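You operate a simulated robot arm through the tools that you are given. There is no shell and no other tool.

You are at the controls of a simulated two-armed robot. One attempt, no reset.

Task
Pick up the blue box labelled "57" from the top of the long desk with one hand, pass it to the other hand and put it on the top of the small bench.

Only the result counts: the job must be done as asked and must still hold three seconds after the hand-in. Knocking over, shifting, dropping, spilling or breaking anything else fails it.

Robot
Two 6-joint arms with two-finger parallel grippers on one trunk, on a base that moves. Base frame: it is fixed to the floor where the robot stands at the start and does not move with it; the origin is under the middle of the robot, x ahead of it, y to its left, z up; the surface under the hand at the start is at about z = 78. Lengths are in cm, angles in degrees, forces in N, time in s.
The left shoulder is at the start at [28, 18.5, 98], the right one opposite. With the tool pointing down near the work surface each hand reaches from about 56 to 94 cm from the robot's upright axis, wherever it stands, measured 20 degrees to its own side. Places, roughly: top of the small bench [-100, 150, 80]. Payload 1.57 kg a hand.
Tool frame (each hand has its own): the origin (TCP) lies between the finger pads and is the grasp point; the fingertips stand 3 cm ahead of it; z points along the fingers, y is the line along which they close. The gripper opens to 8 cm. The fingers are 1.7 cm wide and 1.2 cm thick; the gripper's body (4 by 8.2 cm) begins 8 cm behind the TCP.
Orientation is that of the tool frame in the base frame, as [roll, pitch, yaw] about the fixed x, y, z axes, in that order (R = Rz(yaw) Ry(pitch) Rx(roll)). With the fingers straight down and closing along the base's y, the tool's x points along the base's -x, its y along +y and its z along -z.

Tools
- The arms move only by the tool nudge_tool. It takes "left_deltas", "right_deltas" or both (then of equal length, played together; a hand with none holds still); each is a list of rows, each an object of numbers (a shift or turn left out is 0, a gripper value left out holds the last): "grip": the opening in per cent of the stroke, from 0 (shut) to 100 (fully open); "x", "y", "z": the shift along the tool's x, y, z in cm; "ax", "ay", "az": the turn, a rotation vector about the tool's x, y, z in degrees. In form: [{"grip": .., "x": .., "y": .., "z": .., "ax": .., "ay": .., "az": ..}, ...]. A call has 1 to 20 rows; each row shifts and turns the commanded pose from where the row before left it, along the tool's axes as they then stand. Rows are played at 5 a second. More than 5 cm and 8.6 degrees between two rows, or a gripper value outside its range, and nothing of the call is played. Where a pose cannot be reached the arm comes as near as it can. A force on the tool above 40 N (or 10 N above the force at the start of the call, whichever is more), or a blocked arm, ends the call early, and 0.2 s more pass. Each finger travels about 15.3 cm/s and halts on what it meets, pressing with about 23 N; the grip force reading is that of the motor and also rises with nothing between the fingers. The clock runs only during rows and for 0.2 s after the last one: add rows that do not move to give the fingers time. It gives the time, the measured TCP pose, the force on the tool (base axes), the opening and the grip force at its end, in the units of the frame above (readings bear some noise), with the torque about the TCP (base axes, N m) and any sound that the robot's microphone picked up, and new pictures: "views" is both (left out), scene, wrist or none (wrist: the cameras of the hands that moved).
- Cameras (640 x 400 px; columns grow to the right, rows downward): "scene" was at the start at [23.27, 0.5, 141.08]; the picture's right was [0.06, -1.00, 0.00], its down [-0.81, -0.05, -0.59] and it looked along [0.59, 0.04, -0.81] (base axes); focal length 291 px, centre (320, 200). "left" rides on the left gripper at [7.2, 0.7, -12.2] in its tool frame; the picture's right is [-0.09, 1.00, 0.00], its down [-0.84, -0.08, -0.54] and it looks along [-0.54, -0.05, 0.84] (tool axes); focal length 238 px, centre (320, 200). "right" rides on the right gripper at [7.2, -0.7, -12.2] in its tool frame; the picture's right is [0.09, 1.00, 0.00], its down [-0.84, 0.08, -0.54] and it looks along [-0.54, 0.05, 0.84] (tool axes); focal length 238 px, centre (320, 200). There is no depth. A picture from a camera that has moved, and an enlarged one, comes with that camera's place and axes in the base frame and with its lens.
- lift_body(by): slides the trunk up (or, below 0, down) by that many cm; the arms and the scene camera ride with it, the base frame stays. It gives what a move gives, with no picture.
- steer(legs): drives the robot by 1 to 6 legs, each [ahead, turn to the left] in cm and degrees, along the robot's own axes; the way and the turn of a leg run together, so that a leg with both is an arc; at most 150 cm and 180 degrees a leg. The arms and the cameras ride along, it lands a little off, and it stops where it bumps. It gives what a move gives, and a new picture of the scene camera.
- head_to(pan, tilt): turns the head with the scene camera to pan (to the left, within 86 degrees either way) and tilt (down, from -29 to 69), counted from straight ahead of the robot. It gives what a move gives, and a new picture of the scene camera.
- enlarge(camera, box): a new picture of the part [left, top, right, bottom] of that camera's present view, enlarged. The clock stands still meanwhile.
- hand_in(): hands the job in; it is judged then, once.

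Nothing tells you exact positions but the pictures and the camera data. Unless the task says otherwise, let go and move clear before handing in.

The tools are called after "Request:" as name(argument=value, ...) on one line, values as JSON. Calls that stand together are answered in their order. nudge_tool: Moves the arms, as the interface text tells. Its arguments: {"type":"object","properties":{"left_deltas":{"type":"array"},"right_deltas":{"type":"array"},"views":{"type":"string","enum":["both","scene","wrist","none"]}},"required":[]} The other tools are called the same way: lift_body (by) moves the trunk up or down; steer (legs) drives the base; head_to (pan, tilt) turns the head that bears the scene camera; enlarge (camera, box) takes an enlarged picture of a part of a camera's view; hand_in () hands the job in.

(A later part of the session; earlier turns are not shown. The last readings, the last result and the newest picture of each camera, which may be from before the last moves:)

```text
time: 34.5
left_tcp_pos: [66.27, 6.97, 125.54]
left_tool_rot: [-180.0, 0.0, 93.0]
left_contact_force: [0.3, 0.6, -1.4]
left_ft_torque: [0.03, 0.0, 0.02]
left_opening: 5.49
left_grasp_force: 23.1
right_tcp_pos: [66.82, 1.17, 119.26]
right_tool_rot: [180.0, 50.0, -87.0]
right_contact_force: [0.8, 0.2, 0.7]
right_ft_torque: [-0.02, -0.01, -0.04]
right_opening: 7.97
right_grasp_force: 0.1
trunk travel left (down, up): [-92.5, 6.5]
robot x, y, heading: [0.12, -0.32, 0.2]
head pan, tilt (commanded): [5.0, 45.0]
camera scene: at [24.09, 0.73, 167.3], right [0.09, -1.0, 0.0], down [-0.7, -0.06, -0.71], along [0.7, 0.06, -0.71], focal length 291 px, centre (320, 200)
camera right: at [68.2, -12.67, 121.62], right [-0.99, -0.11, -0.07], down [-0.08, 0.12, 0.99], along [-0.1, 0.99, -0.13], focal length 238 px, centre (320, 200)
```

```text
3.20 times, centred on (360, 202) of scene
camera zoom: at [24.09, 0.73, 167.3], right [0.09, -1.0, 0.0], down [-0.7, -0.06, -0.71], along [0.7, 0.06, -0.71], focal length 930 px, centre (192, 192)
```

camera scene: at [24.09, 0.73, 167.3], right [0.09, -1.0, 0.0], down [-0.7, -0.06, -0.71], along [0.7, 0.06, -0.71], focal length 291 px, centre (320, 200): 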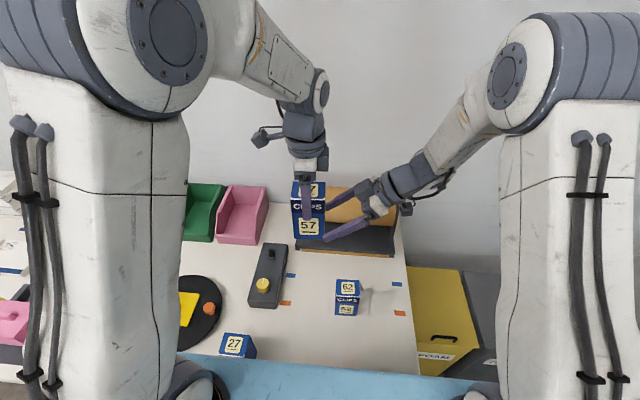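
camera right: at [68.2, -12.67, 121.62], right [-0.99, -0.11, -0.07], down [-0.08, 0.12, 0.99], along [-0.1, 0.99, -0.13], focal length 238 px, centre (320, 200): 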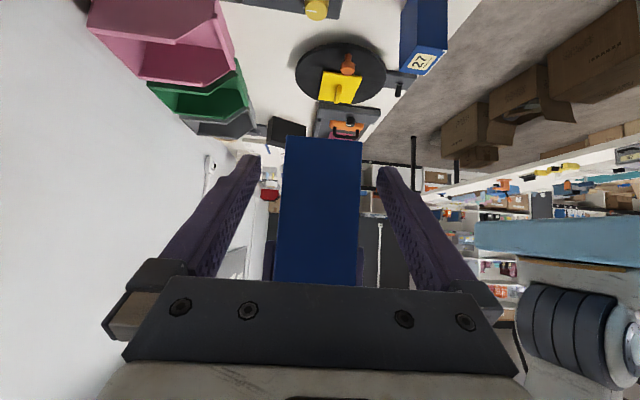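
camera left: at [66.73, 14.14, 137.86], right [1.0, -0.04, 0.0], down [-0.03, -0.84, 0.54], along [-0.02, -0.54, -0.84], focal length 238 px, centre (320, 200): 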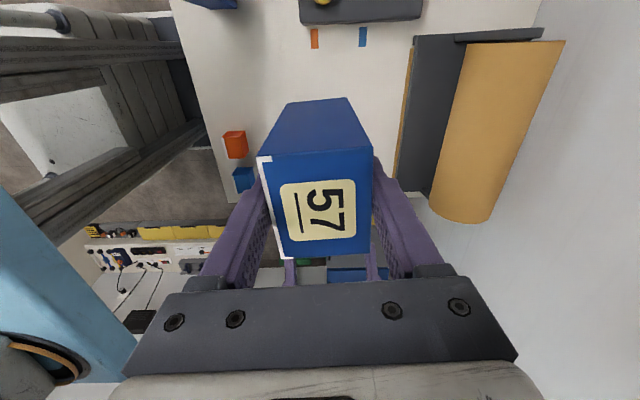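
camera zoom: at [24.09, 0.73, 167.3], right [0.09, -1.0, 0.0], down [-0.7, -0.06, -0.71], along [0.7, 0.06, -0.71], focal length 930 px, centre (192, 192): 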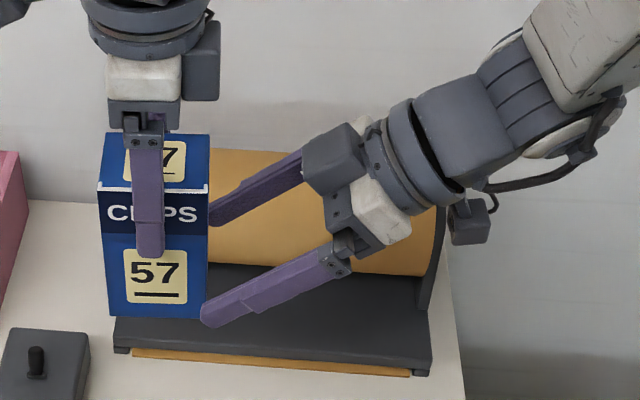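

The fingertips are just reaching the box on both sides with clear gaps. I'll move in the last 5 cm and then look before closing.

Request:
nudge_tool(right_deltas=[{"x": -1.118, "y": 0.05, "z": 1.342}, {"x": -1.118, "y": 0.05, "z": 1.342}, {"x": -1.118, "y": 0.05, "z": 1.342}, {}, {}])

Request:
enlarge(camera="scene", box=[260, 140, 460, 265])

```text
time: 35.7
left_tcp_pos: [66.3, 6.87, 125.69]
left_tool_rot: [-180.0, -0.1, 93.0]
left_contact_force: [0.1, -0.1, -2.5]
left_ft_torque: [0.01, 0.0, -0.01]
left_opening: 5.49
left_grasp_force: 22.4
right_tcp_pos: [66.26, 6.42, 119.19]
right_tool_rot: [-180.0, 50.0, -87.0]
right_contact_force: [0.0, 0.6, 1.0]
right_ft_torque: [0.01, 0.0, -0.02]
right_opening: 8.05
right_grasp_force: 0.1
trunk travel left (down, up): [-92.5, 6.5]
robot x, y, heading: [-0.34, 0.25, 0.2]
head pan, tilt (commanded): [5.0, 45.0]
camera scene: at [24.1, 0.73, 167.3], right [0.09, -1.0, 0.0], down [-0.7, -0.06, -0.71], along [0.7, 0.06, -0.71], focal length 291 px, centre (320, 200)
camera right: at [67.65, -7.42, 121.58], right [-0.99, -0.11, -0.07], down [-0.08, 0.12, 0.99], along [-0.1, 0.99, -0.13], focal length 238 px, centre (320, 200)
```

scene: 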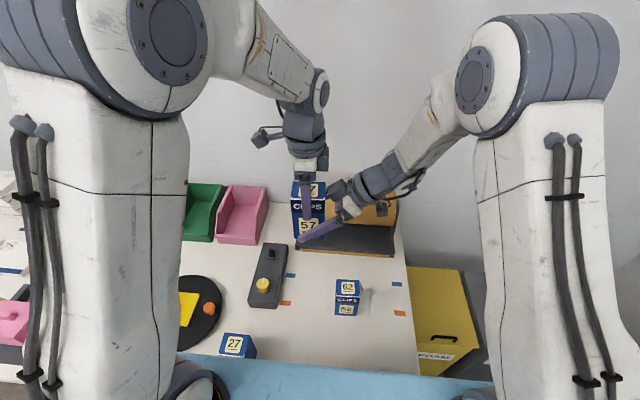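
right: 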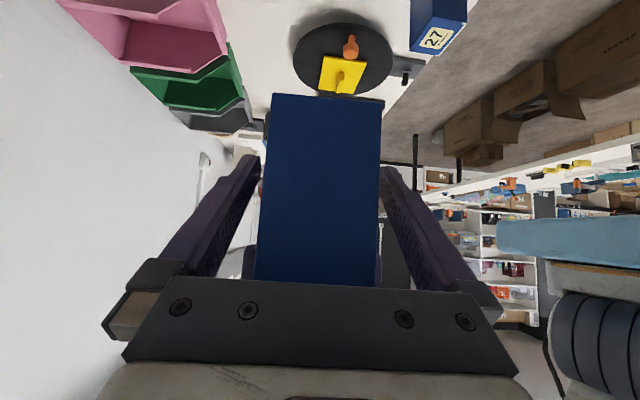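

```text
3.20 times, centred on (360, 202) of scene
camera zoom: at [24.1, 0.73, 167.3], right [0.09, -1.0, 0.0], down [-0.7, -0.06, -0.71], along [0.7, 0.06, -0.71], focal length 930 px, centre (192, 192)
```

zoom: 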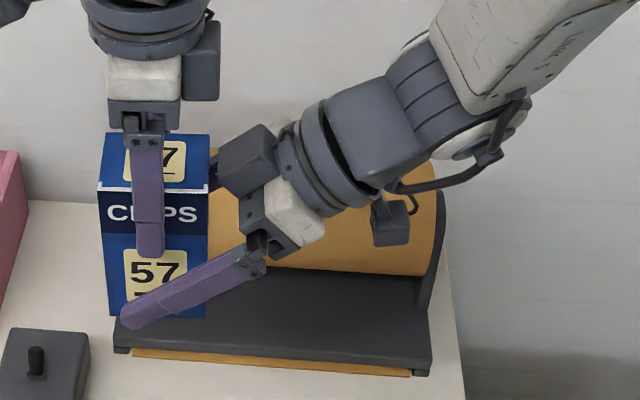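

The right fingers straddle the lower part of the box, clear of the left hand's fingers. Closing the right gripper.

Request:
nudge_tool(right_deltas=[{"grip": 75}, {"grip": 68}, {"grip": 60}, {"grip": 30}, {"grip": 30}, {}])

Request:
enlarge(camera="scene", box=[260, 140, 460, 265])

```text
time: 37.1
left_tcp_pos: [66.29, 6.78, 125.66]
left_tool_rot: [-179.8, 0.0, 92.9]
left_contact_force: [-8.5, -1.5, 1.5]
left_ft_torque: [-0.01, -0.07, -0.46]
left_opening: 5.5
left_grasp_force: 23.0
right_tcp_pos: [66.36, 6.43, 119.2]
right_tool_rot: [-179.9, 50.0, -87.0]
right_contact_force: [8.7, 1.5, -0.9]
right_ft_torque: [-0.13, 0.65, 0.4]
right_opening: 5.5
right_grasp_force: 22.6
trunk travel left (down, up): [-92.5, 6.5]
robot x, y, heading: [0.09, -0.24, -0.1]
head pan, tilt (commanded): [5.0, 45.0]
camera scene: at [24.1, 0.74, 167.3], right [0.09, -1.0, 0.0], down [-0.7, -0.06, -0.71], along [0.7, 0.06, -0.71], focal length 291 px, centre (320, 200)
camera right: at [67.67, -7.43, 121.58], right [-0.99, -0.11, -0.07], down [-0.08, 0.12, 0.99], along [-0.1, 0.99, -0.13], focal length 238 px, centre (320, 200)
```

scene: 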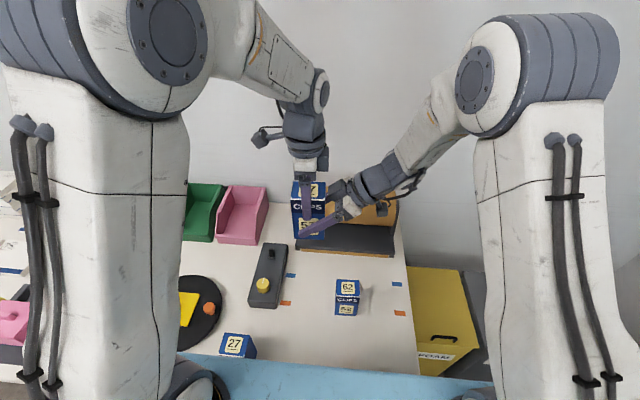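
right: 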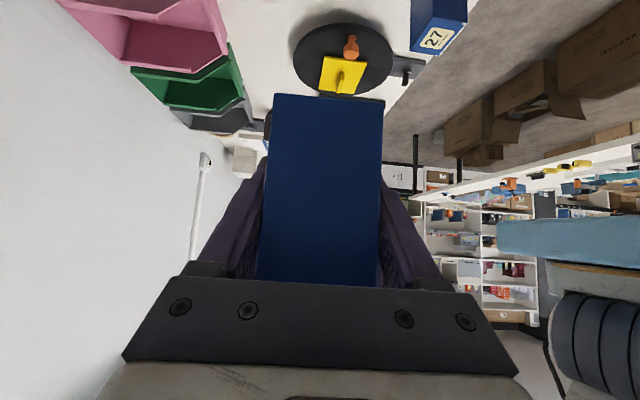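

```text
3.20 times, centred on (360, 202) of scene
camera zoom: at [24.1, 0.74, 167.3], right [0.09, -1.0, 0.0], down [-0.7, -0.06, -0.71], along [0.7, 0.06, -0.71], focal length 930 px, centre (192, 192)
```

zoom: 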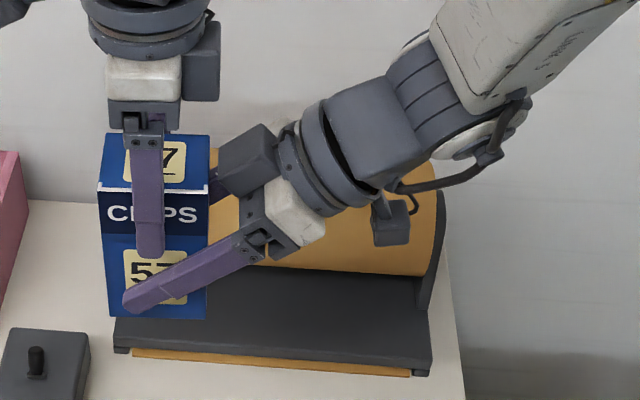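

Both hands now hold the box, with a small sideways strain of about 8 N. I'll ease the right hand toward +x slightly and then let go with the left.

Request:
nudge_tool(right_deltas=[{"y": -0.1}, {}, {}], views="none")

```text
time: 37.9
left_tcp_pos: [66.28, 6.82, 125.6]
left_tool_rot: [180.0, 0.0, 92.9]
left_contact_force: [1.3, 1.0, -2.3]
left_ft_torque: [0.25, 0.61, 0.18]
left_opening: 5.48
left_grasp_force: 22.9
right_tcp_pos: [66.4, 6.35, 119.3]
right_tool_rot: [180.0, 50.1, -86.9]
right_contact_force: [-0.8, -1.5, -0.7]
right_ft_torque: [-0.14, -0.6, -0.25]
right_opening: 5.48
right_grasp_force: 23.4
trunk travel left (down, up): [-92.5, 6.5]
robot x, y, heading: [-0.12, 0.57, -0.1]
head pan, tilt (commanded): [5.0, 45.0]
```

The strain is relieved. Now I'll open the left hand and check that the right hand alone carries the box.

Request:
nudge_tool(left_deltas=[{"grip": 75}, {"grip": 85}, {"grip": 100}, {}, {}])

Request:
enlarge(camera="scene", box=[260, 140, 460, 265])

```text
time: 39.1
left_tcp_pos: [66.34, 6.95, 125.5]
left_tool_rot: [-180.0, 0.0, 93.0]
left_contact_force: [-0.5, 0.0, 0.6]
left_ft_torque: [0.01, 0.01, 0.03]
left_opening: 8.01
left_grasp_force: 0.1
right_tcp_pos: [66.4, 6.37, 119.18]
right_tool_rot: [-180.0, 50.1, -87.1]
right_contact_force: [0.9, -0.6, 0.8]
right_ft_torque: [-0.04, 0.01, 0.01]
right_opening: 5.5
right_grasp_force: 23.0
trunk travel left (down, up): [-92.5, 6.5]
robot x, y, heading: [-0.15, 0.26, 0.1]
head pan, tilt (commanded): [5.0, 45.0]
camera scene: at [24.1, 0.74, 167.3], right [0.09, -1.0, 0.0], down [-0.7, -0.06, -0.71], along [0.7, 0.06, -0.71], focal length 291 px, centre (320, 200)
camera left: at [66.73, 14.16, 137.85], right [1.0, -0.04, 0.0], down [-0.03, -0.84, 0.54], along [-0.02, -0.54, -0.84], focal length 238 px, centre (320, 200)
```

scene: 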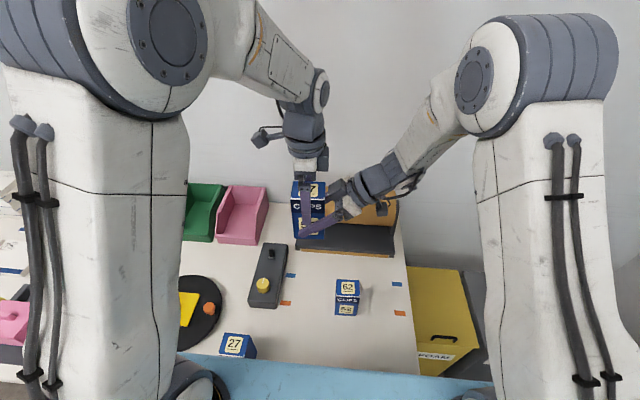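
left: 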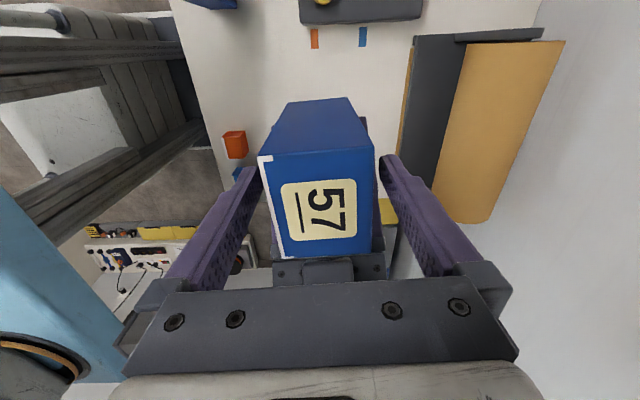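

```text
3.20 times, centred on (360, 202) of scene
camera zoom: at [24.1, 0.74, 167.3], right [0.09, -1.0, 0.0], down [-0.7, -0.06, -0.71], along [0.7, 0.06, -0.71], focal length 930 px, centre (192, 192)
```

zoom: 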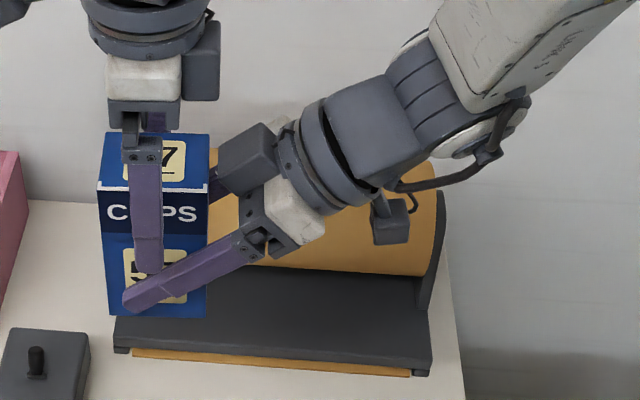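

The left hand is open and clear of the faces. I'll retract it straight up, then out to the left.

Request:
nudge_tool(left_deltas=[{"z": -1.5}, {"z": -2.5}, {"z": -2.5}, {"z": -2.5}, {"z": -2.5}, {"z": -2}, {}])

```text
time: 40.7
left_tcp_pos: [66.23, 6.69, 139.11]
left_tool_rot: [180.0, 0.0, 93.0]
left_contact_force: [0.3, 0.0, -0.3]
left_ft_torque: [-0.01, -0.03, -0.01]
left_opening: 8.02
left_grasp_force: 0.1
right_tcp_pos: [66.3, 6.33, 119.22]
right_tool_rot: [-180.0, 50.0, -87.0]
right_contact_force: [-0.1, 0.1, -0.4]
right_ft_torque: [0.02, -0.03, 0.0]
right_opening: 5.47
right_grasp_force: 23.9
trunk travel left (down, up): [-92.5, 6.5]
robot x, y, heading: [0.09, -0.36, 0.2]
head pan, tilt (commanded): [5.0, 45.0]
camera scene: at [24.09, 0.74, 167.3], right [0.09, -1.0, 0.0], down [-0.7, -0.06, -0.71], along [0.7, 0.06, -0.71], focal length 291 px, centre (320, 200)
camera left: at [66.74, 13.96, 151.3], right [1.0, -0.04, 0.0], down [-0.03, -0.84, 0.54], along [-0.02, -0.54, -0.84], focal length 238 px, centre (320, 200)
```

scene: 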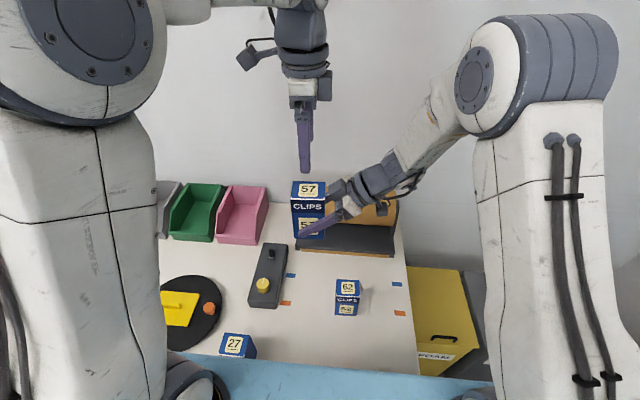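
left: 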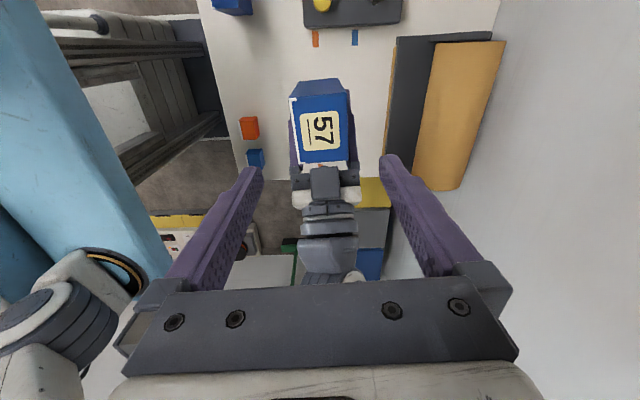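

The right hand alone holds the box upright; the handover is done. Now I'll move the left hand out of the way to the left and look around again before driving.

Request:
nudge_tool(left_deltas=[{"x": 3}, {"x": 3}, {"x": 3}, {"x": 3}, {"x": 3}, {"x": 3}, {"x": 3}, {"x": 3, "y": -2}, {"y": -2.5}, {"y": -2.5}, {"y": -2.5}, {}], views="scene")

Request:
head_to(pan=60, tilt=45)

```text
time: 43.3
left_tcp_pos: [55.64, 30.41, 139.0]
left_tool_rot: [179.9, -0.1, 93.0]
left_contact_force: [-0.3, 0.8, 0.0]
left_ft_torque: [0.02, 0.02, 0.01]
left_opening: 8.02
left_grasp_force: 0.2
right_tcp_pos: [66.37, 6.44, 119.28]
right_tool_rot: [-180.0, 50.0, -87.0]
right_contact_force: [-0.3, 0.1, -0.6]
right_ft_torque: [-0.02, -0.01, -0.02]
right_opening: 5.47
right_grasp_force: 22.9
trunk travel left (down, up): [-92.5, 6.5]
robot x, y, heading: [-0.01, -0.24, -0.1]
head pan, tilt (commanded): [5.0, 45.0]
camera scene: at [24.07, 0.74, 167.3], right [0.09, -1.0, 0.0], down [-0.7, -0.06, -0.71], along [0.7, 0.06, -0.71], focal length 291 px, centre (320, 200)
```

scene: 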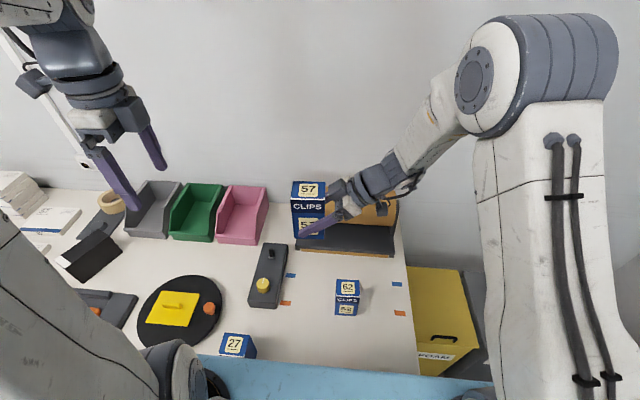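

```text
time: 44.5
left_tcp_pos: [55.78, 30.43, 139.03]
left_tool_rot: [-180.0, 0.0, 93.1]
left_contact_force: [-0.2, 0.7, -0.7]
left_ft_torque: [-0.01, 0.03, 0.01]
left_opening: 8.03
left_grasp_force: 0.1
right_tcp_pos: [66.45, 6.38, 119.18]
right_tool_rot: [180.0, 49.9, -87.0]
right_contact_force: [-0.5, 1.1, -0.2]
right_ft_torque: [-0.02, 0.0, -0.01]
right_opening: 5.47
right_grasp_force: 23.1
trunk travel left (down, up): [-92.5, 6.5]
robot x, y, heading: [0.2, -0.26, -0.1]
head pan, tilt (commanded): [60.0, 45.0]
camera scene: at [20.06, 7.07, 167.3], right [0.87, -0.5, 0.0], down [-0.35, -0.61, -0.71], along [0.35, 0.61, -0.71], focal length 291 px, centre (320, 200)
```

scene: 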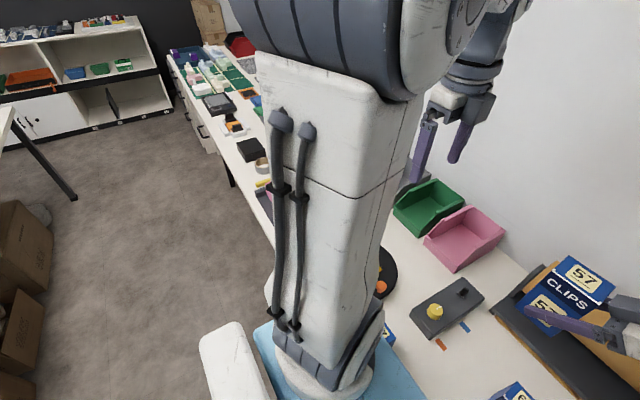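

With the trunk raised I'll look straight down on both sides to learn how the base stands relative to the desk.

Request:
head_to(pan=86, tilt=60)

Request:
head_to(pan=-86, tilt=60)

Request:
head_to(pan=0, tilt=69)

```text
time: 45.4
left_tcp_pos: [55.74, 30.44, 138.99]
left_tool_rot: [-180.0, 0.0, 93.0]
left_contact_force: [-0.6, 0.1, -0.4]
left_ft_torque: [-0.04, -0.02, -0.02]
left_opening: 8.0
left_grasp_force: 0.0
right_tcp_pos: [66.47, 6.43, 119.27]
right_tool_rot: [-179.9, 50.0, -87.0]
right_contact_force: [0.2, 0.4, -0.1]
right_ft_torque: [0.0, -0.01, -0.02]
right_opening: 5.49
right_grasp_force: 23.2
trunk travel left (down, up): [-92.5, 6.5]
robot x, y, heading: [-0.09, 0.08, -0.1]
head pan, tilt (commanded): [85.9, 60.0]
camera scene: at [16.47, 6.69, 165.36], right [1.0, -0.07, 0.0], down [-0.06, -0.86, -0.5], along [0.04, 0.5, -0.87], focal length 291 px, centre (320, 200)
```

scene: 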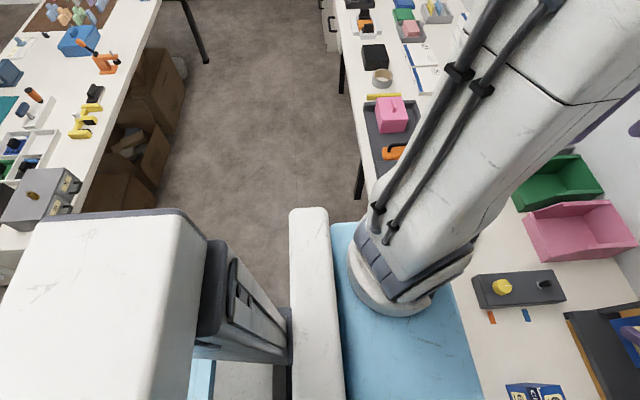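

```text
time: 48.0
left_tcp_pos: [55.78, 30.39, 139.01]
left_tool_rot: [179.9, 0.0, 93.0]
left_contact_force: [0.7, 0.2, 0.2]
left_ft_torque: [0.01, 0.02, -0.01]
left_opening: 7.98
left_grasp_force: 0.0
right_tcp_pos: [66.41, 6.31, 119.27]
right_tool_rot: [180.0, 50.1, -87.0]
right_contact_force: [0.2, -1.0, -0.3]
right_ft_torque: [0.01, 0.02, -0.02]
right_opening: 5.46
right_grasp_force: 23.2
trunk travel left (down, up): [-92.5, 6.5]
robot x, y, heading: [0.07, -0.05, 0.1]
head pan, tilt (commanded): [-85.9, 60.0]
camera scene: at [16.47, -6.61, 165.35], right [-1.0, -0.07, 0.0], down [-0.06, 0.86, -0.5], along [0.04, -0.5, -0.87], focal length 291 px, centre (320, 200)
```

scene: 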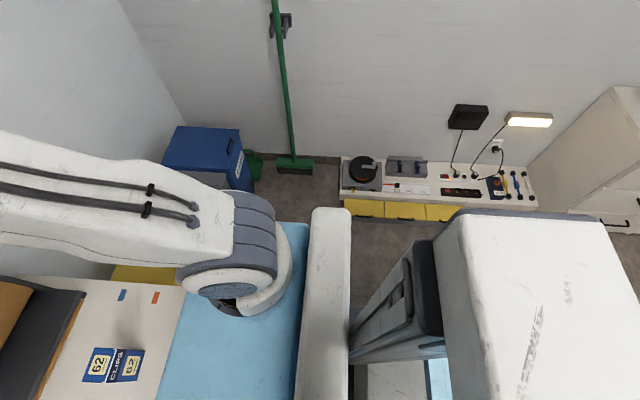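

```text
time: 49.6
left_tcp_pos: [55.82, 30.51, 138.96]
left_tool_rot: [-179.9, 0.0, 92.9]
left_contact_force: [0.0, -0.6, -0.8]
left_ft_torque: [0.01, -0.01, 0.02]
left_opening: 8.03
left_grasp_force: 0.2
right_tcp_pos: [66.32, 6.52, 119.21]
right_tool_rot: [-180.0, 49.9, -87.0]
right_contact_force: [0.2, 0.0, -0.4]
right_ft_torque: [-0.03, 0.03, 0.02]
right_opening: 5.47
right_grasp_force: 23.7
trunk travel left (down, up): [-92.5, 6.5]
robot x, y, heading: [-0.1, 0.09, -0.1]
head pan, tilt (commanded): [0.0, 68.8]
camera scene: at [21.58, 0.03, 164.41], right [0.0, -1.0, 0.0], down [-0.93, 0.0, -0.36], along [0.36, 0.0, -0.93], focal length 291 px, centre (320, 200)
```

scene: 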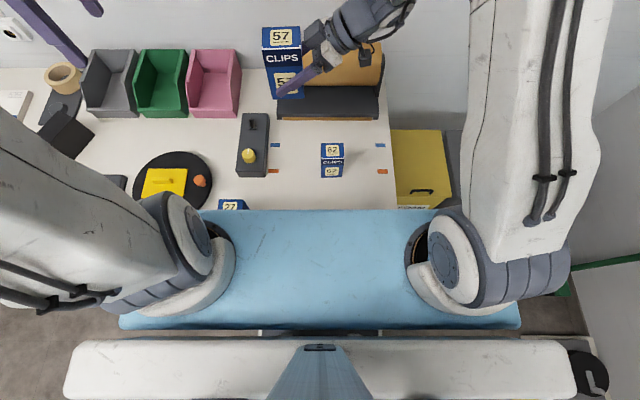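

The trunk plate now sits around z≈110, above all desk objects, and the bench's near edge shows a free white area around (-70, 160). I'll turn the robot left in place, first by 45°, and check.

Request:
steer(legs=[[0, 45]])

```text
time: 51.3
left_tcp_pos: [37.09, 48.0, 139.09]
left_tool_rot: [-179.9, -0.1, 114.8]
left_contact_force: [0.3, -0.9, 0.0]
left_ft_torque: [0.06, 0.07, 0.02]
left_opening: 7.99
left_grasp_force: 0.1
right_tcp_pos: [56.02, 29.84, 119.22]
right_tool_rot: [179.8, 50.0, -65.2]
right_contact_force: [1.4, -1.0, 0.4]
right_ft_torque: [0.05, 0.02, 0.0]
right_opening: 5.47
right_grasp_force: 23.0
trunk travel left (down, up): [-92.5, 6.5]
robot x, y, heading: [-3.39, -0.72, 16.8]
head pan, tilt (commanded): [0.0, 68.8]
stopped in leg 1: the robot was blocked; the commanded pose is now the measured one
camera scene: at [17.56, 5.39, 164.39], right [0.29, -0.96, 0.0], down [-0.89, -0.27, -0.36], along [0.35, 0.1, -0.93], focal length 291 px, centre (320, 200)
```

scene: 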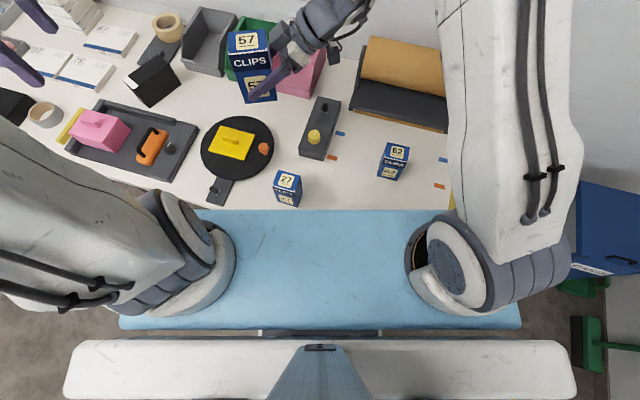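

The turn was blocked at 16.8° — the base's front corner met the desk underneath, so I must back off first. Before reversing blind, I'll use the left wrist camera to look behind the robot by turning that hand to face backward.

Request:
nudge_tool(left_deltas=[{"az": 8.4}, {"az": 8.4}, {"az": 8.4}, {"az": 8.4}, {"az": 8.4}, {"az": 8.4}, {"az": 8.4}, {"az": 8.4}, {"az": 8.4}, {"az": 8.4}, {"az": 8.4}, {}], views="wrist")

Request:
nudge_tool(left_deltas=[{"ay": -8}, {"ay": -8}, {"ay": -8}, {"ay": -8}, {"ay": -8}, {}], views="both")

```text
time: 53.9
left_tcp_pos: [46.1, 33.14, 138.25]
left_tool_rot: [-179.3, -0.1, 22.9]
left_contact_force: [-0.5, -0.3, 0.1]
left_ft_torque: [0.0, -0.02, -0.01]
left_opening: 7.97
left_grasp_force: 0.0
left hand out of reach, approached as far as the arm can: row 7, 8, 9, 10, 11
right_tcp_pos: [56.1, 29.74, 119.18]
right_tool_rot: [179.9, 50.0, -65.1]
right_contact_force: [0.1, -0.8, -0.1]
right_ft_torque: [0.02, -0.02, -0.03]
right_opening: 5.48
right_grasp_force: 22.8
trunk travel left (down, up): [-92.5, 6.5]
robot x, y, heading: [-3.49, -0.33, 16.6]
head pan, tilt (commanded): [0.0, 68.8]
camera left: at [53.11, 35.1, 150.54], right [0.3, -0.95, -0.01], down [-0.8, -0.26, 0.54], along [-0.52, -0.15, -0.84], focal length 238 px, centre (320, 200)
```

left: 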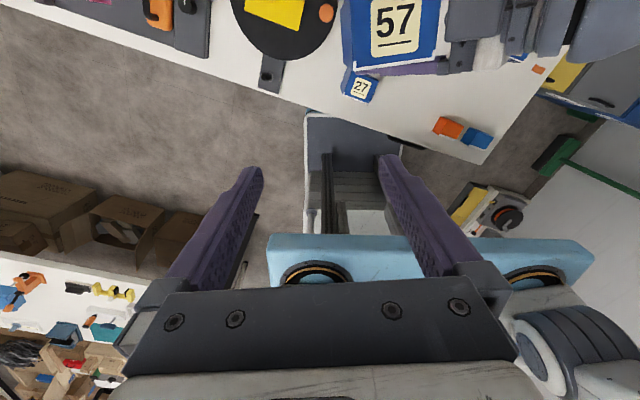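

```text
time: 55.3
left_tcp_pos: [46.8, 30.97, 138.52]
left_tool_rot: [-179.6, 40.1, 23.0]
left_contact_force: [0.5, 0.6, -0.1]
left_ft_torque: [0.0, 0.06, 0.0]
left_opening: 7.99
left_grasp_force: 0.1
left hand out of reach, approached as far as the arm can: row 1, 2, 3, 4
right_tcp_pos: [56.06, 29.89, 119.2]
right_tool_rot: [179.9, 50.0, -65.2]
right_contact_force: [-0.5, 1.4, -0.6]
right_ft_torque: [-0.01, 0.01, 0.02]
right_opening: 5.5
right_grasp_force: 22.9
trunk travel left (down, up): [-92.5, 6.5]
robot x, y, heading: [-3.24, -0.97, 16.7]
head pan, tilt (commanded): [0.0, 68.8]
camera scene: at [17.45, 5.49, 164.41], right [0.29, -0.96, 0.0], down [-0.89, -0.27, -0.36], along [0.35, 0.1, -0.93], focal length 291 px, centre (320, 200)
camera left: at [59.48, 35.45, 143.17], right [0.32, -0.95, 0.05], down [-0.3, -0.05, 0.95], along [-0.9, -0.32, -0.3], focal length 238 px, centre (320, 200)
```

scene: 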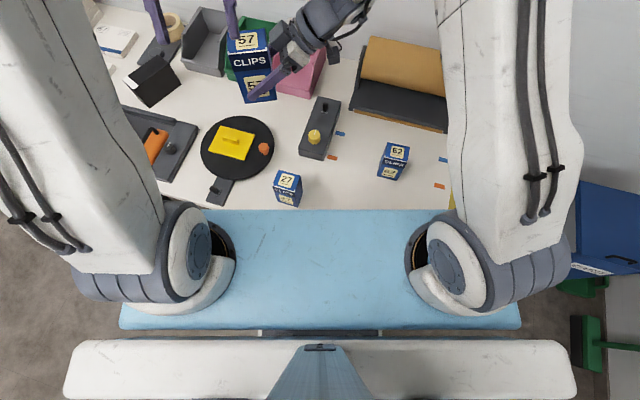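
left: 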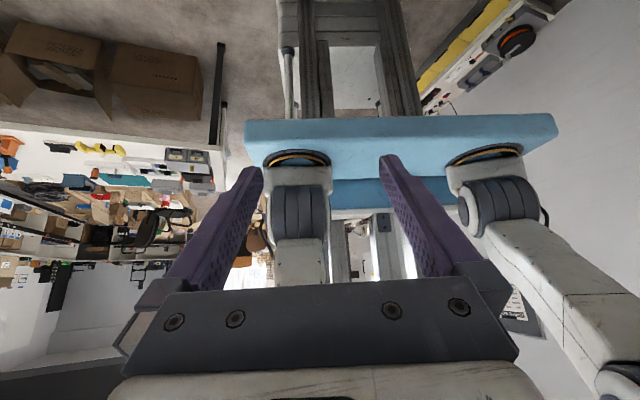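

The rear view shows open floor behind the robot: the bench's near end stands at about (-66, 51) and there's nothing directly behind. I'll first bring the left hand back to its former orientation, keeping it clear of the box.

Request:
nudge_tool(left_deltas=[{"ay": 8}, {"ay": 8}, {"ay": 8}, {"ay": 8}, {"ay": 8}, {"az": -8.4}, {"az": -8.4}, {"az": -8.4}, {"az": -8.4}, {"az": -8.4}, {"az": -8.4}, {"az": -8.4}, {"az": -8.4}, {"az": -8.4}, {"az": -8.4}, {"az": -8.4}, {}], views="scene")

```text
time: 58.9
left_tcp_pos: [46.53, 31.02, 138.43]
left_tool_rot: [-179.9, -0.1, 114.9]
left_contact_force: [0.0, -0.4, -0.4]
left_ft_torque: [-0.01, -0.07, 0.05]
left_opening: 7.99
left_grasp_force: 0.0
right_tcp_pos: [55.93, 29.87, 119.24]
right_tool_rot: [180.0, 50.0, -65.3]
right_contact_force: [0.5, 0.2, -0.4]
right_ft_torque: [-0.02, -0.01, -0.01]
right_opening: 5.49
right_grasp_force: 22.9
trunk travel left (down, up): [-92.5, 6.5]
robot x, y, heading: [-3.0, -0.67, 16.4]
head pan, tilt (commanded): [0.0, 68.8]
camera scene: at [17.43, 5.48, 164.41], right [0.29, -0.96, 0.0], down [-0.89, -0.27, -0.36], along [0.35, 0.1, -0.93], focal length 291 px, centre (320, 200)
```

scene: 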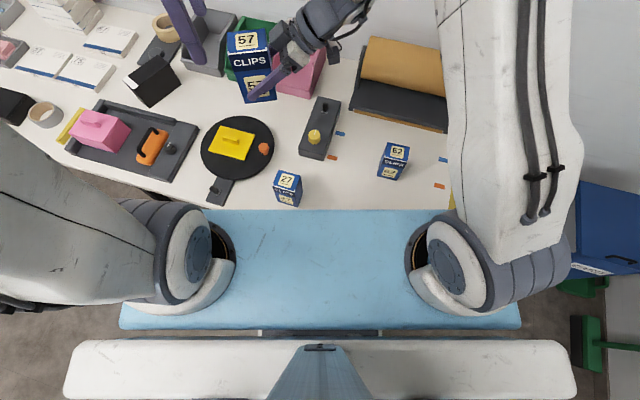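

The left hand is back in orientation but sits close to the box; I'll move it outward to the left again.

Request:
nudge_tool(left_deltas=[{"x": 3}, {"x": 3}, {"x": 3}, {"x": 3}, {"x": 3}, {"x": 3}, {}], views="scene")

```text
time: 60.5
left_tcp_pos: [39.15, 47.5, 138.66]
left_tool_rot: [-180.0, 0.0, 114.9]
left_contact_force: [1.0, -1.2, -0.3]
left_ft_torque: [0.0, 0.04, -0.05]
left_opening: 7.99
left_grasp_force: 0.0
right_tcp_pos: [56.06, 29.83, 119.23]
right_tool_rot: [179.8, 50.1, -65.2]
right_contact_force: [-0.1, -0.4, -0.7]
right_ft_torque: [-0.03, -0.02, 0.01]
right_opening: 5.47
right_grasp_force: 23.0
trunk travel left (down, up): [-92.5, 6.5]
robot x, y, heading: [-3.09, -0.53, 16.7]
head pan, tilt (commanded): [0.0, 68.8]
camera scene: at [17.42, 5.49, 164.41], right [0.29, -0.96, 0.0], down [-0.89, -0.27, -0.36], along [0.35, 0.1, -0.93], focal length 291 px, centre (320, 200)
```

scene: 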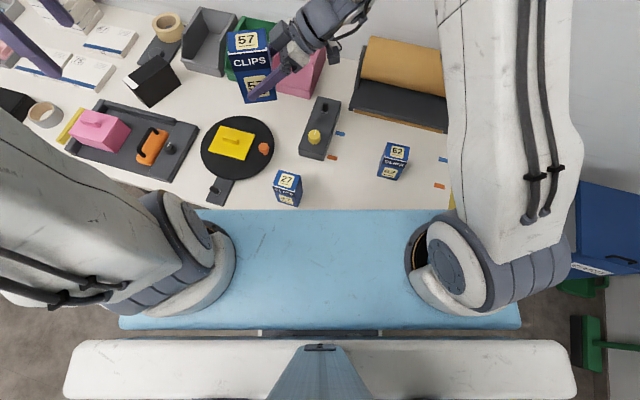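

Now I'll reverse 14 cm into the open aisle and then check before turning.

Request:
steer(legs=[[-14, 0]])

```text
time: 61.8
left_tcp_pos: [25.69, 43.49, 138.76]
left_tool_rot: [-180.0, 0.1, 114.9]
left_contact_force: [-0.1, -0.4, 0.9]
left_ft_torque: [-0.01, 0.01, 0.01]
left_opening: 7.97
left_grasp_force: 0.0
right_tcp_pos: [42.5, 25.99, 119.26]
right_tool_rot: [179.9, 49.9, -65.0]
right_contact_force: [-0.3, -0.2, 0.0]
right_ft_torque: [-0.03, -0.02, 0.0]
right_opening: 5.49
right_grasp_force: 23.0
trunk travel left (down, up): [-92.5, 6.5]
robot x, y, heading: [-16.87, -4.75, 16.4]
head pan, tilt (commanded): [0.0, 68.8]
camera scene: at [3.98, 1.49, 164.42], right [0.29, -0.96, 0.0], down [-0.89, -0.27, -0.36], along [0.35, 0.1, -0.93], focal length 291 px, centre (320, 200)
```

scene: 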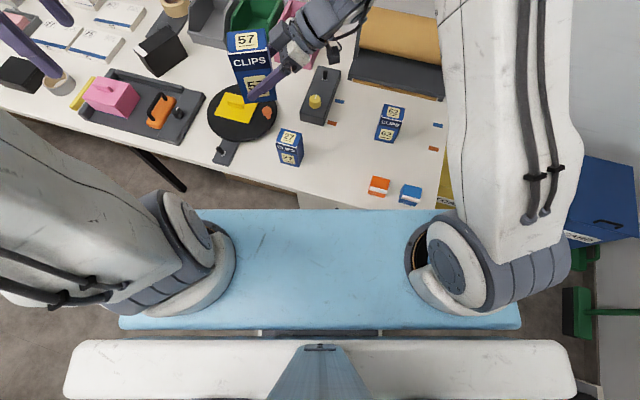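

The robot backed away cleanly; all desk objects look undisturbed. Now turning left toward the aisle direction.

Request:
steer(legs=[[0, 36]])

```text
time: 64.0
left_tcp_pos: [-11.69, 59.12, 138.63]
left_tool_rot: [-180.0, -0.1, 151.6]
left_contact_force: [-0.2, 0.0, -0.3]
left_ft_torque: [0.0, 0.0, 0.01]
left_opening: 8.0
left_grasp_force: 0.1
right_tcp_pos: [12.45, 55.25, 119.36]
right_tool_rot: [179.9, 50.1, -28.3]
right_contact_force: [-0.1, -0.3, -0.2]
right_ft_torque: [-0.03, -0.02, -0.03]
right_opening: 5.5
right_grasp_force: 23.4
trunk travel left (down, up): [-92.5, 6.5]
robot x, y, heading: [-16.78, -4.65, 53.7]
head pan, tilt (commanded): [0.0, 68.8]
camera scene: at [-3.87, 12.66, 164.41], right [0.8, -0.59, 0.0], down [-0.55, -0.75, -0.36], along [0.22, 0.29, -0.93], focal length 291 px, centre (320, 200)
```

scene: 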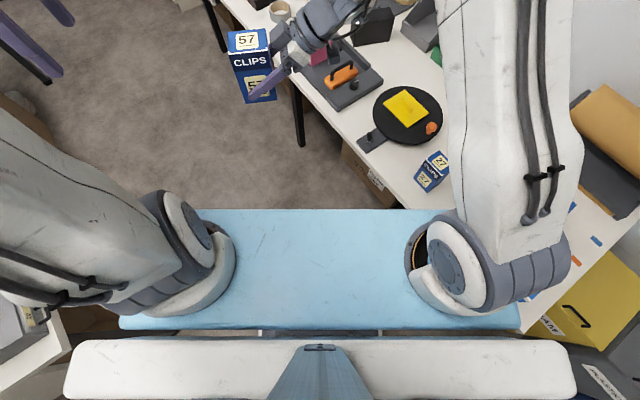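

Turning went well. I'll finish the turn to face along the aisle and look ahead.

Request:
steer(legs=[[0, 36]])

Request:
head_to(pan=30, tilt=45)

```text
time: 66.1
left_tcp_pos: [-49.99, 50.12, 138.62]
left_tool_rot: [-179.9, 0.0, -172.6]
left_contact_force: [0.3, -0.1, -0.4]
left_ft_torque: [0.0, -0.02, 0.03]
left_opening: 7.96
left_grasp_force: 0.0
right_tcp_pos: [-28.23, 61.06, 119.29]
right_tool_rot: [179.9, 50.0, 7.5]
right_contact_force: [0.6, 0.0, 0.2]
right_ft_torque: [-0.01, -0.01, 0.03]
right_opening: 5.46
right_grasp_force: 23.0
trunk travel left (down, up): [-92.5, 6.5]
robot x, y, heading: [-16.78, -4.62, 89.5]
head pan, tilt (commanded): [0.0, 68.8]
camera scene: at [-16.5, 16.9, 164.41], right [1.0, -0.01, 0.0], down [-0.01, -0.93, -0.36], along [0.0, 0.36, -0.93], focal length 291 px, centre (320, 200)
```

scene: 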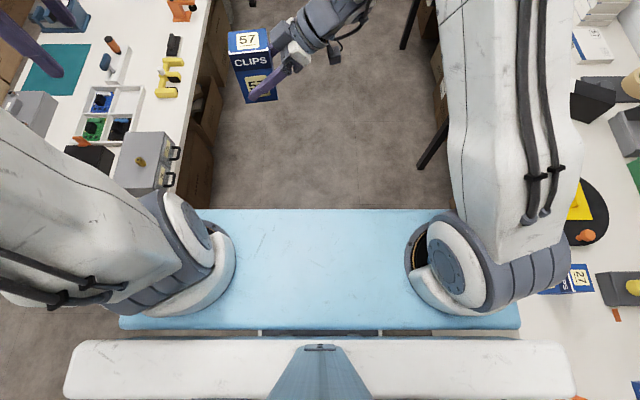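

```text
time: 67.0
left_tcp_pos: [-50.1, 50.1, 138.7]
left_tool_rot: [180.0, 0.0, -172.6]
left_contact_force: [-0.3, -0.6, -0.1]
left_ft_torque: [0.01, 0.02, 0.02]
left_opening: 8.0
left_grasp_force: 0.1
right_tcp_pos: [-28.18, 60.88, 119.23]
right_tool_rot: [179.9, 49.9, 7.5]
right_contact_force: [-0.5, -0.4, -0.2]
right_ft_torque: [0.01, 0.03, 0.05]
right_opening: 5.5
right_grasp_force: 23.2
trunk travel left (down, up): [-92.5, 6.5]
robot x, y, heading: [-16.6, -4.54, 89.4]
head pan, tilt (commanded): [30.0, 45.0]
camera scene: at [-20.54, 18.39, 167.29], right [0.87, 0.49, 0.0], down [0.35, -0.62, -0.71], along [-0.35, 0.62, -0.71], focal length 291 px, centre (320, 200)
```

scene: 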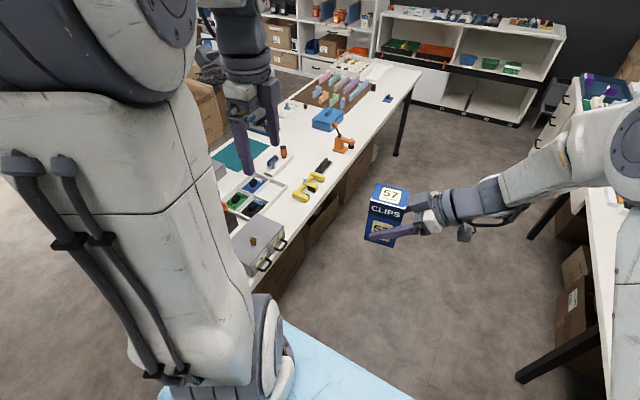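

The robot now faces along the aisle with the bench on its left. I'll enlarge the bench to choose a free spot.

Request:
enlarge(camera="scene", box=[230, 40, 430, 165])

```text
3.20 times, centred on (330, 102) of scene
camera zoom: at [-20.54, 18.39, 167.29], right [0.87, 0.49, 0.0], down [0.35, -0.62, -0.71], along [-0.35, 0.62, -0.71], focal length 930 px, centre (288, 512)
```

zoom: 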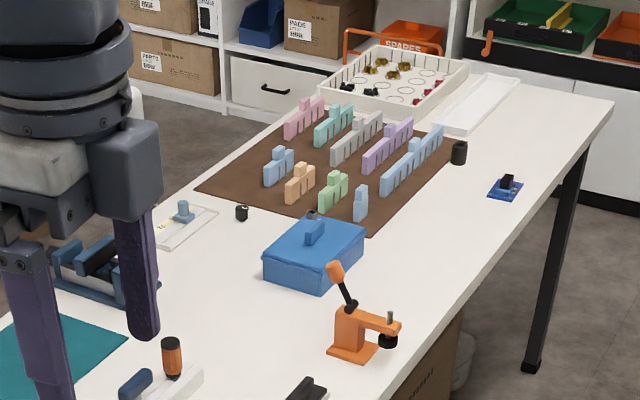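

The bench's near strip between the orange press (y≈131) and the small blue thing (y≈197), x from -62 to -83, is free; my target is about (-73, 166). I'll drive up the aisle in stages.

Request:
head_to(pan=0, tilt=40)

Request:
steer(legs=[[0, -3], [90, 0]])

```text
time: 68.0
left_tcp_pos: [-50.04, 50.05, 138.61]
left_tool_rot: [-180.0, 0.0, -172.6]
left_contact_force: [-0.1, 0.5, 0.4]
left_ft_torque: [-0.04, -0.04, -0.03]
left_opening: 8.02
left_grasp_force: 0.1
right_tcp_pos: [-28.26, 60.92, 119.2]
right_tool_rot: [179.9, 50.0, 7.6]
right_contact_force: [-0.3, -0.6, -0.7]
right_ft_torque: [-0.01, -0.03, -0.02]
right_opening: 5.51
right_grasp_force: 23.0
trunk travel left (down, up): [-92.5, 6.5]
robot x, y, heading: [-16.47, -5.06, 89.1]
head pan, tilt (commanded): [0.0, 40.0]
camera scene: at [-16.47, 19.81, 168.03], right [1.0, -0.01, 0.0], down [-0.01, -0.64, -0.77], along [0.01, 0.77, -0.64], focal length 291 px, centre (320, 200)
```

scene: 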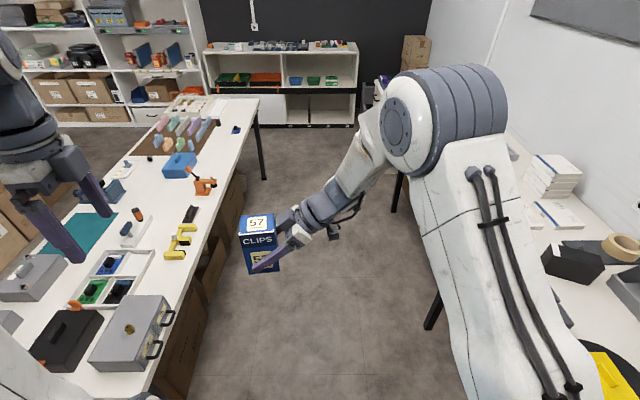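

```text
time: 73.0
left_tcp_pos: [-39.36, 140.3, 138.71]
left_tool_rot: [179.9, 0.0, -176.7]
left_contact_force: [-0.2, 0.0, -0.2]
left_ft_torque: [-0.02, 0.02, 0.01]
left_opening: 8.01
left_grasp_force: 0.0
right_tcp_pos: [-16.68, 149.66, 119.1]
right_tool_rot: [179.9, 50.0, 3.3]
right_contact_force: [0.3, -0.4, 0.7]
right_ft_torque: [0.02, -0.01, 0.01]
right_opening: 5.5
right_grasp_force: 23.2
trunk travel left (down, up): [-92.5, 6.5]
robot x, y, heading: [-10.15, 83.12, 85.0]
head pan, tilt (commanded): [0.0, 40.0]
camera scene: at [-8.11, 107.7, 168.03], right [1.0, -0.08, 0.0], down [-0.05, -0.64, -0.77], along [0.06, 0.76, -0.64], focal length 291 px, centre (320, 200)
```

scene: 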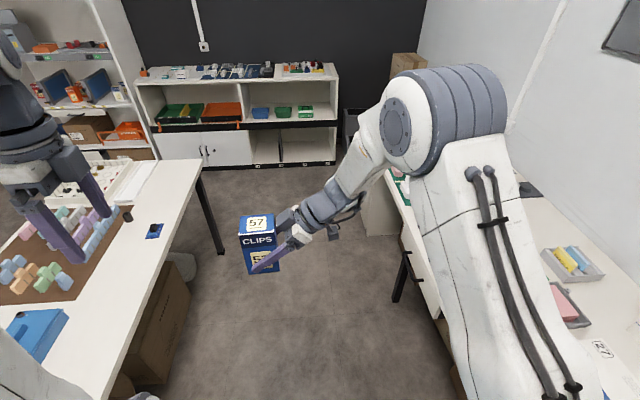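

Aisle is clear. I'll drive on another 78 cm and then turn left toward the bench in two stages.

Request:
steer(legs=[[78, 0]])

Request:
steer(legs=[[0, 45]])

```text
time: 77.2
left_tcp_pos: [-32.55, 216.07, 138.61]
left_tool_rot: [-180.0, 0.0, -177.0]
left_contact_force: [0.8, 0.2, 0.2]
left_ft_torque: [-0.02, -0.01, 0.0]
left_opening: 8.0
left_grasp_force: 0.0
right_tcp_pos: [-10.08, 225.06, 119.17]
right_tool_rot: [179.9, 50.0, 3.1]
right_contact_force: [-0.3, -0.3, 0.2]
right_ft_torque: [0.01, 0.01, -0.02]
right_opening: 5.52
right_grasp_force: 23.3
trunk travel left (down, up): [-92.5, 6.5]
robot x, y, heading: [-3.66, 158.72, 84.9]
head pan, tilt (commanded): [0.0, 40.0]
camera scene: at [-1.48, 183.2, 168.03], right [1.0, -0.09, 0.0], down [-0.06, -0.64, -0.77], along [0.07, 0.76, -0.64], focal length 291 px, centre (320, 200)
```

scene: 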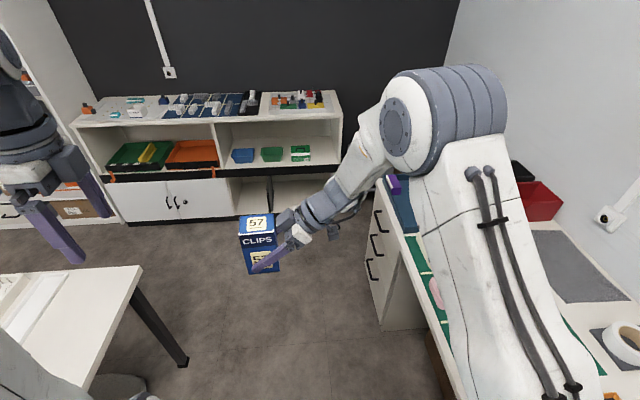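

```text
time: 79.6
left_tcp_pos: [-64.64, 178.29, 138.73]
left_tool_rot: [179.9, 0.0, -131.7]
left_contact_force: [0.4, 0.2, 0.6]
left_ft_torque: [0.0, -0.04, -0.01]
left_opening: 8.0
left_grasp_force: 0.1
right_tcp_pos: [-55.39, 200.73, 119.2]
right_tool_rot: [179.9, 49.9, 48.5]
right_contact_force: [0.2, -0.6, 0.4]
right_ft_torque: [0.03, 0.01, 0.01]
right_opening: 5.5
right_grasp_force: 22.9
trunk travel left (down, up): [-92.5, 6.5]
robot x, y, heading: [-4.02, 158.92, 130.5]
head pan, tilt (commanded): [0.0, 40.0]
camera scene: at [-19.54, 177.44, 168.03], right [0.76, 0.65, 0.0], down [0.42, -0.49, -0.77], along [-0.5, 0.58, -0.64], focal length 291 px, centre (320, 200)
```

scene: 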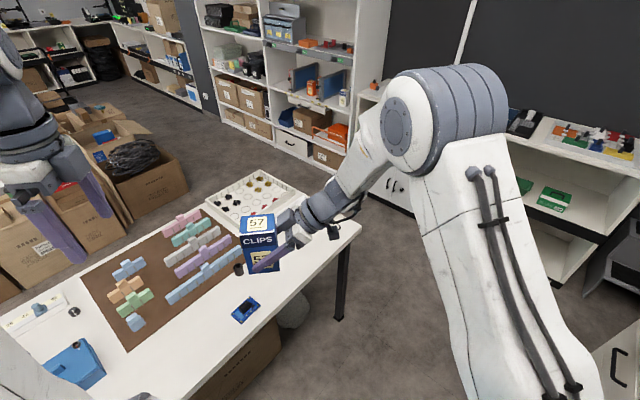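

The robot is at (-4, 159) heading 130°. I'll finish turning to face the bench.

Request:
steer(legs=[[0, 49]])

Request:
head_to(pan=0, tilt=55)

```text
time: 82.3
left_tcp_pos: [-58.19, 125.09, 138.66]
left_tool_rot: [180.0, -0.1, -82.3]
left_contact_force: [0.2, 0.4, 0.6]
left_ft_torque: [-0.04, 0.0, 0.03]
left_opening: 8.02
left_grasp_force: 0.0
right_tcp_pos: [-69.27, 146.79, 119.31]
right_tool_rot: [179.9, 49.9, 97.9]
right_contact_force: [-0.4, -0.5, 0.4]
right_ft_torque: [0.02, 0.0, 0.03]
right_opening: 5.51
right_grasp_force: 23.5
trunk travel left (down, up): [-92.5, 6.5]
robot x, y, heading: [-3.51, 158.92, 179.9]
head pan, tilt (commanded): [0.0, 40.0]
camera scene: at [-28.15, 158.81, 168.03], right [0.0, 1.0, 0.0], down [0.64, 0.0, -0.77], along [-0.77, 0.0, -0.64], focal length 291 px, centre (320, 200)
```

scene: 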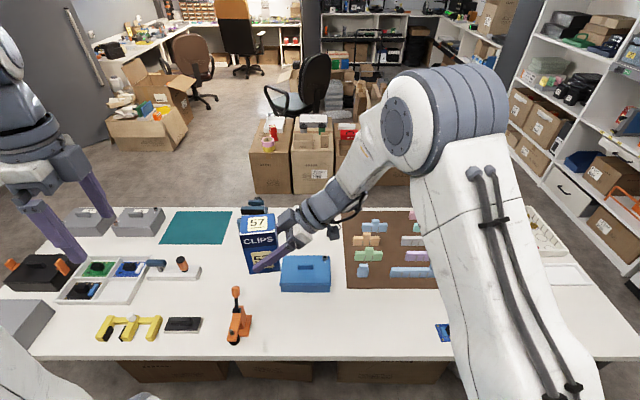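

```text
time: 83.0
left_tcp_pos: [-58.3, 125.08, 138.63]
left_tool_rot: [179.9, -0.1, -82.1]
left_contact_force: [0.7, -0.5, 0.0]
left_ft_torque: [0.01, 0.01, -0.01]
left_opening: 7.96
left_grasp_force: 0.1
right_tcp_pos: [-69.26, 146.81, 119.26]
right_tool_rot: [179.9, 49.9, 98.0]
right_contact_force: [0.0, 0.0, 0.1]
right_ft_torque: [0.0, -0.01, -0.02]
right_opening: 5.49
right_grasp_force: 22.8
trunk travel left (down, up): [-92.5, 6.5]
robot x, y, heading: [-3.82, 158.5, 179.9]
head pan, tilt (commanded): [0.0, 55.0]
camera scene: at [-26.87, 158.81, 165.96], right [0.0, 1.0, 0.0], down [0.82, 0.0, -0.57], along [-0.57, 0.0, -0.82], focal length 291 px, centre (320, 200)
```

scene: 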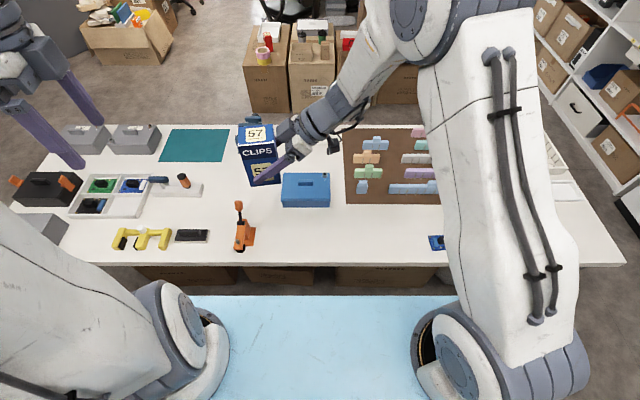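

The robot faces the bench at (-3.7, 158.8), heading 180. The free white patch at about (-72, 166) lies between the press and the small blue thing; I'll shift the box above it while still high.

Request:
nudge_tool(right_deltas=[{"x": 1.561, "z": -1.854}, {"x": 1.561, "z": -1.854}, {"x": 1.561, "z": -1.854}, {"x": 1.561, "z": -1.854}, {"x": 1.561, "z": -1.854}, {"x": 1.561, "z": -1.854}, {"x": 1.561, "z": -1.854}, {"x": 1.561, "z": -1.854}, {}, {}])

```text
time: 85.2
left_tcp_pos: [-58.29, 125.17, 138.74]
left_tool_rot: [-180.0, -0.1, -82.3]
left_contact_force: [-0.1, -0.3, 0.1]
left_ft_torque: [0.02, 0.01, 0.0]
left_opening: 8.01
left_grasp_force: 0.1
right_tcp_pos: [-71.81, 165.9, 119.13]
right_tool_rot: [179.8, 49.9, 97.9]
right_contact_force: [0.6, 0.1, 0.9]
right_ft_torque: [0.0, -0.01, 0.0]
right_opening: 5.48
right_grasp_force: 23.1
trunk travel left (down, up): [-92.5, 6.5]
robot x, y, heading: [-3.75, 158.67, 180.2]
head pan, tilt (commanded): [0.0, 55.0]
camera scene: at [-26.86, 158.81, 165.96], right [0.0, 1.0, 0.0], down [0.82, 0.0, -0.57], along [-0.57, 0.0, -0.82], focal length 291 px, centre (320, 200)
camera right: at [-74.46, 179.64, 121.45], right [0.98, 0.2, -0.07], down [0.09, -0.11, 0.99], along [0.19, -0.97, -0.13], focal length 238 px, centre (320, 200)
```

scene: 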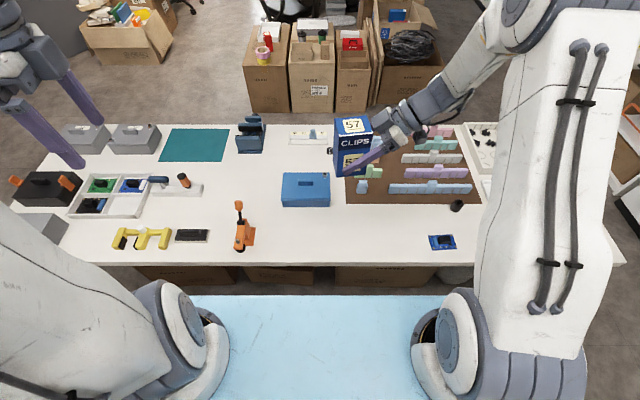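
right: 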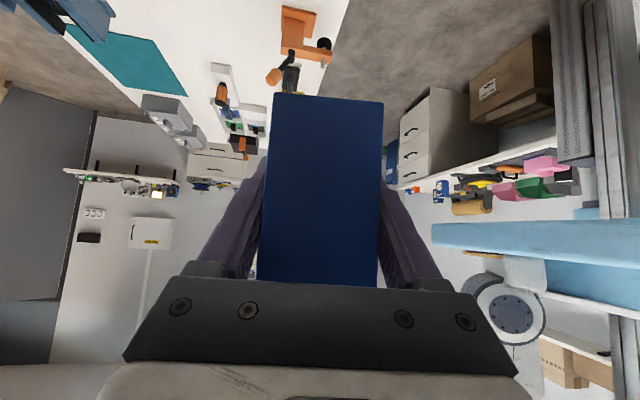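

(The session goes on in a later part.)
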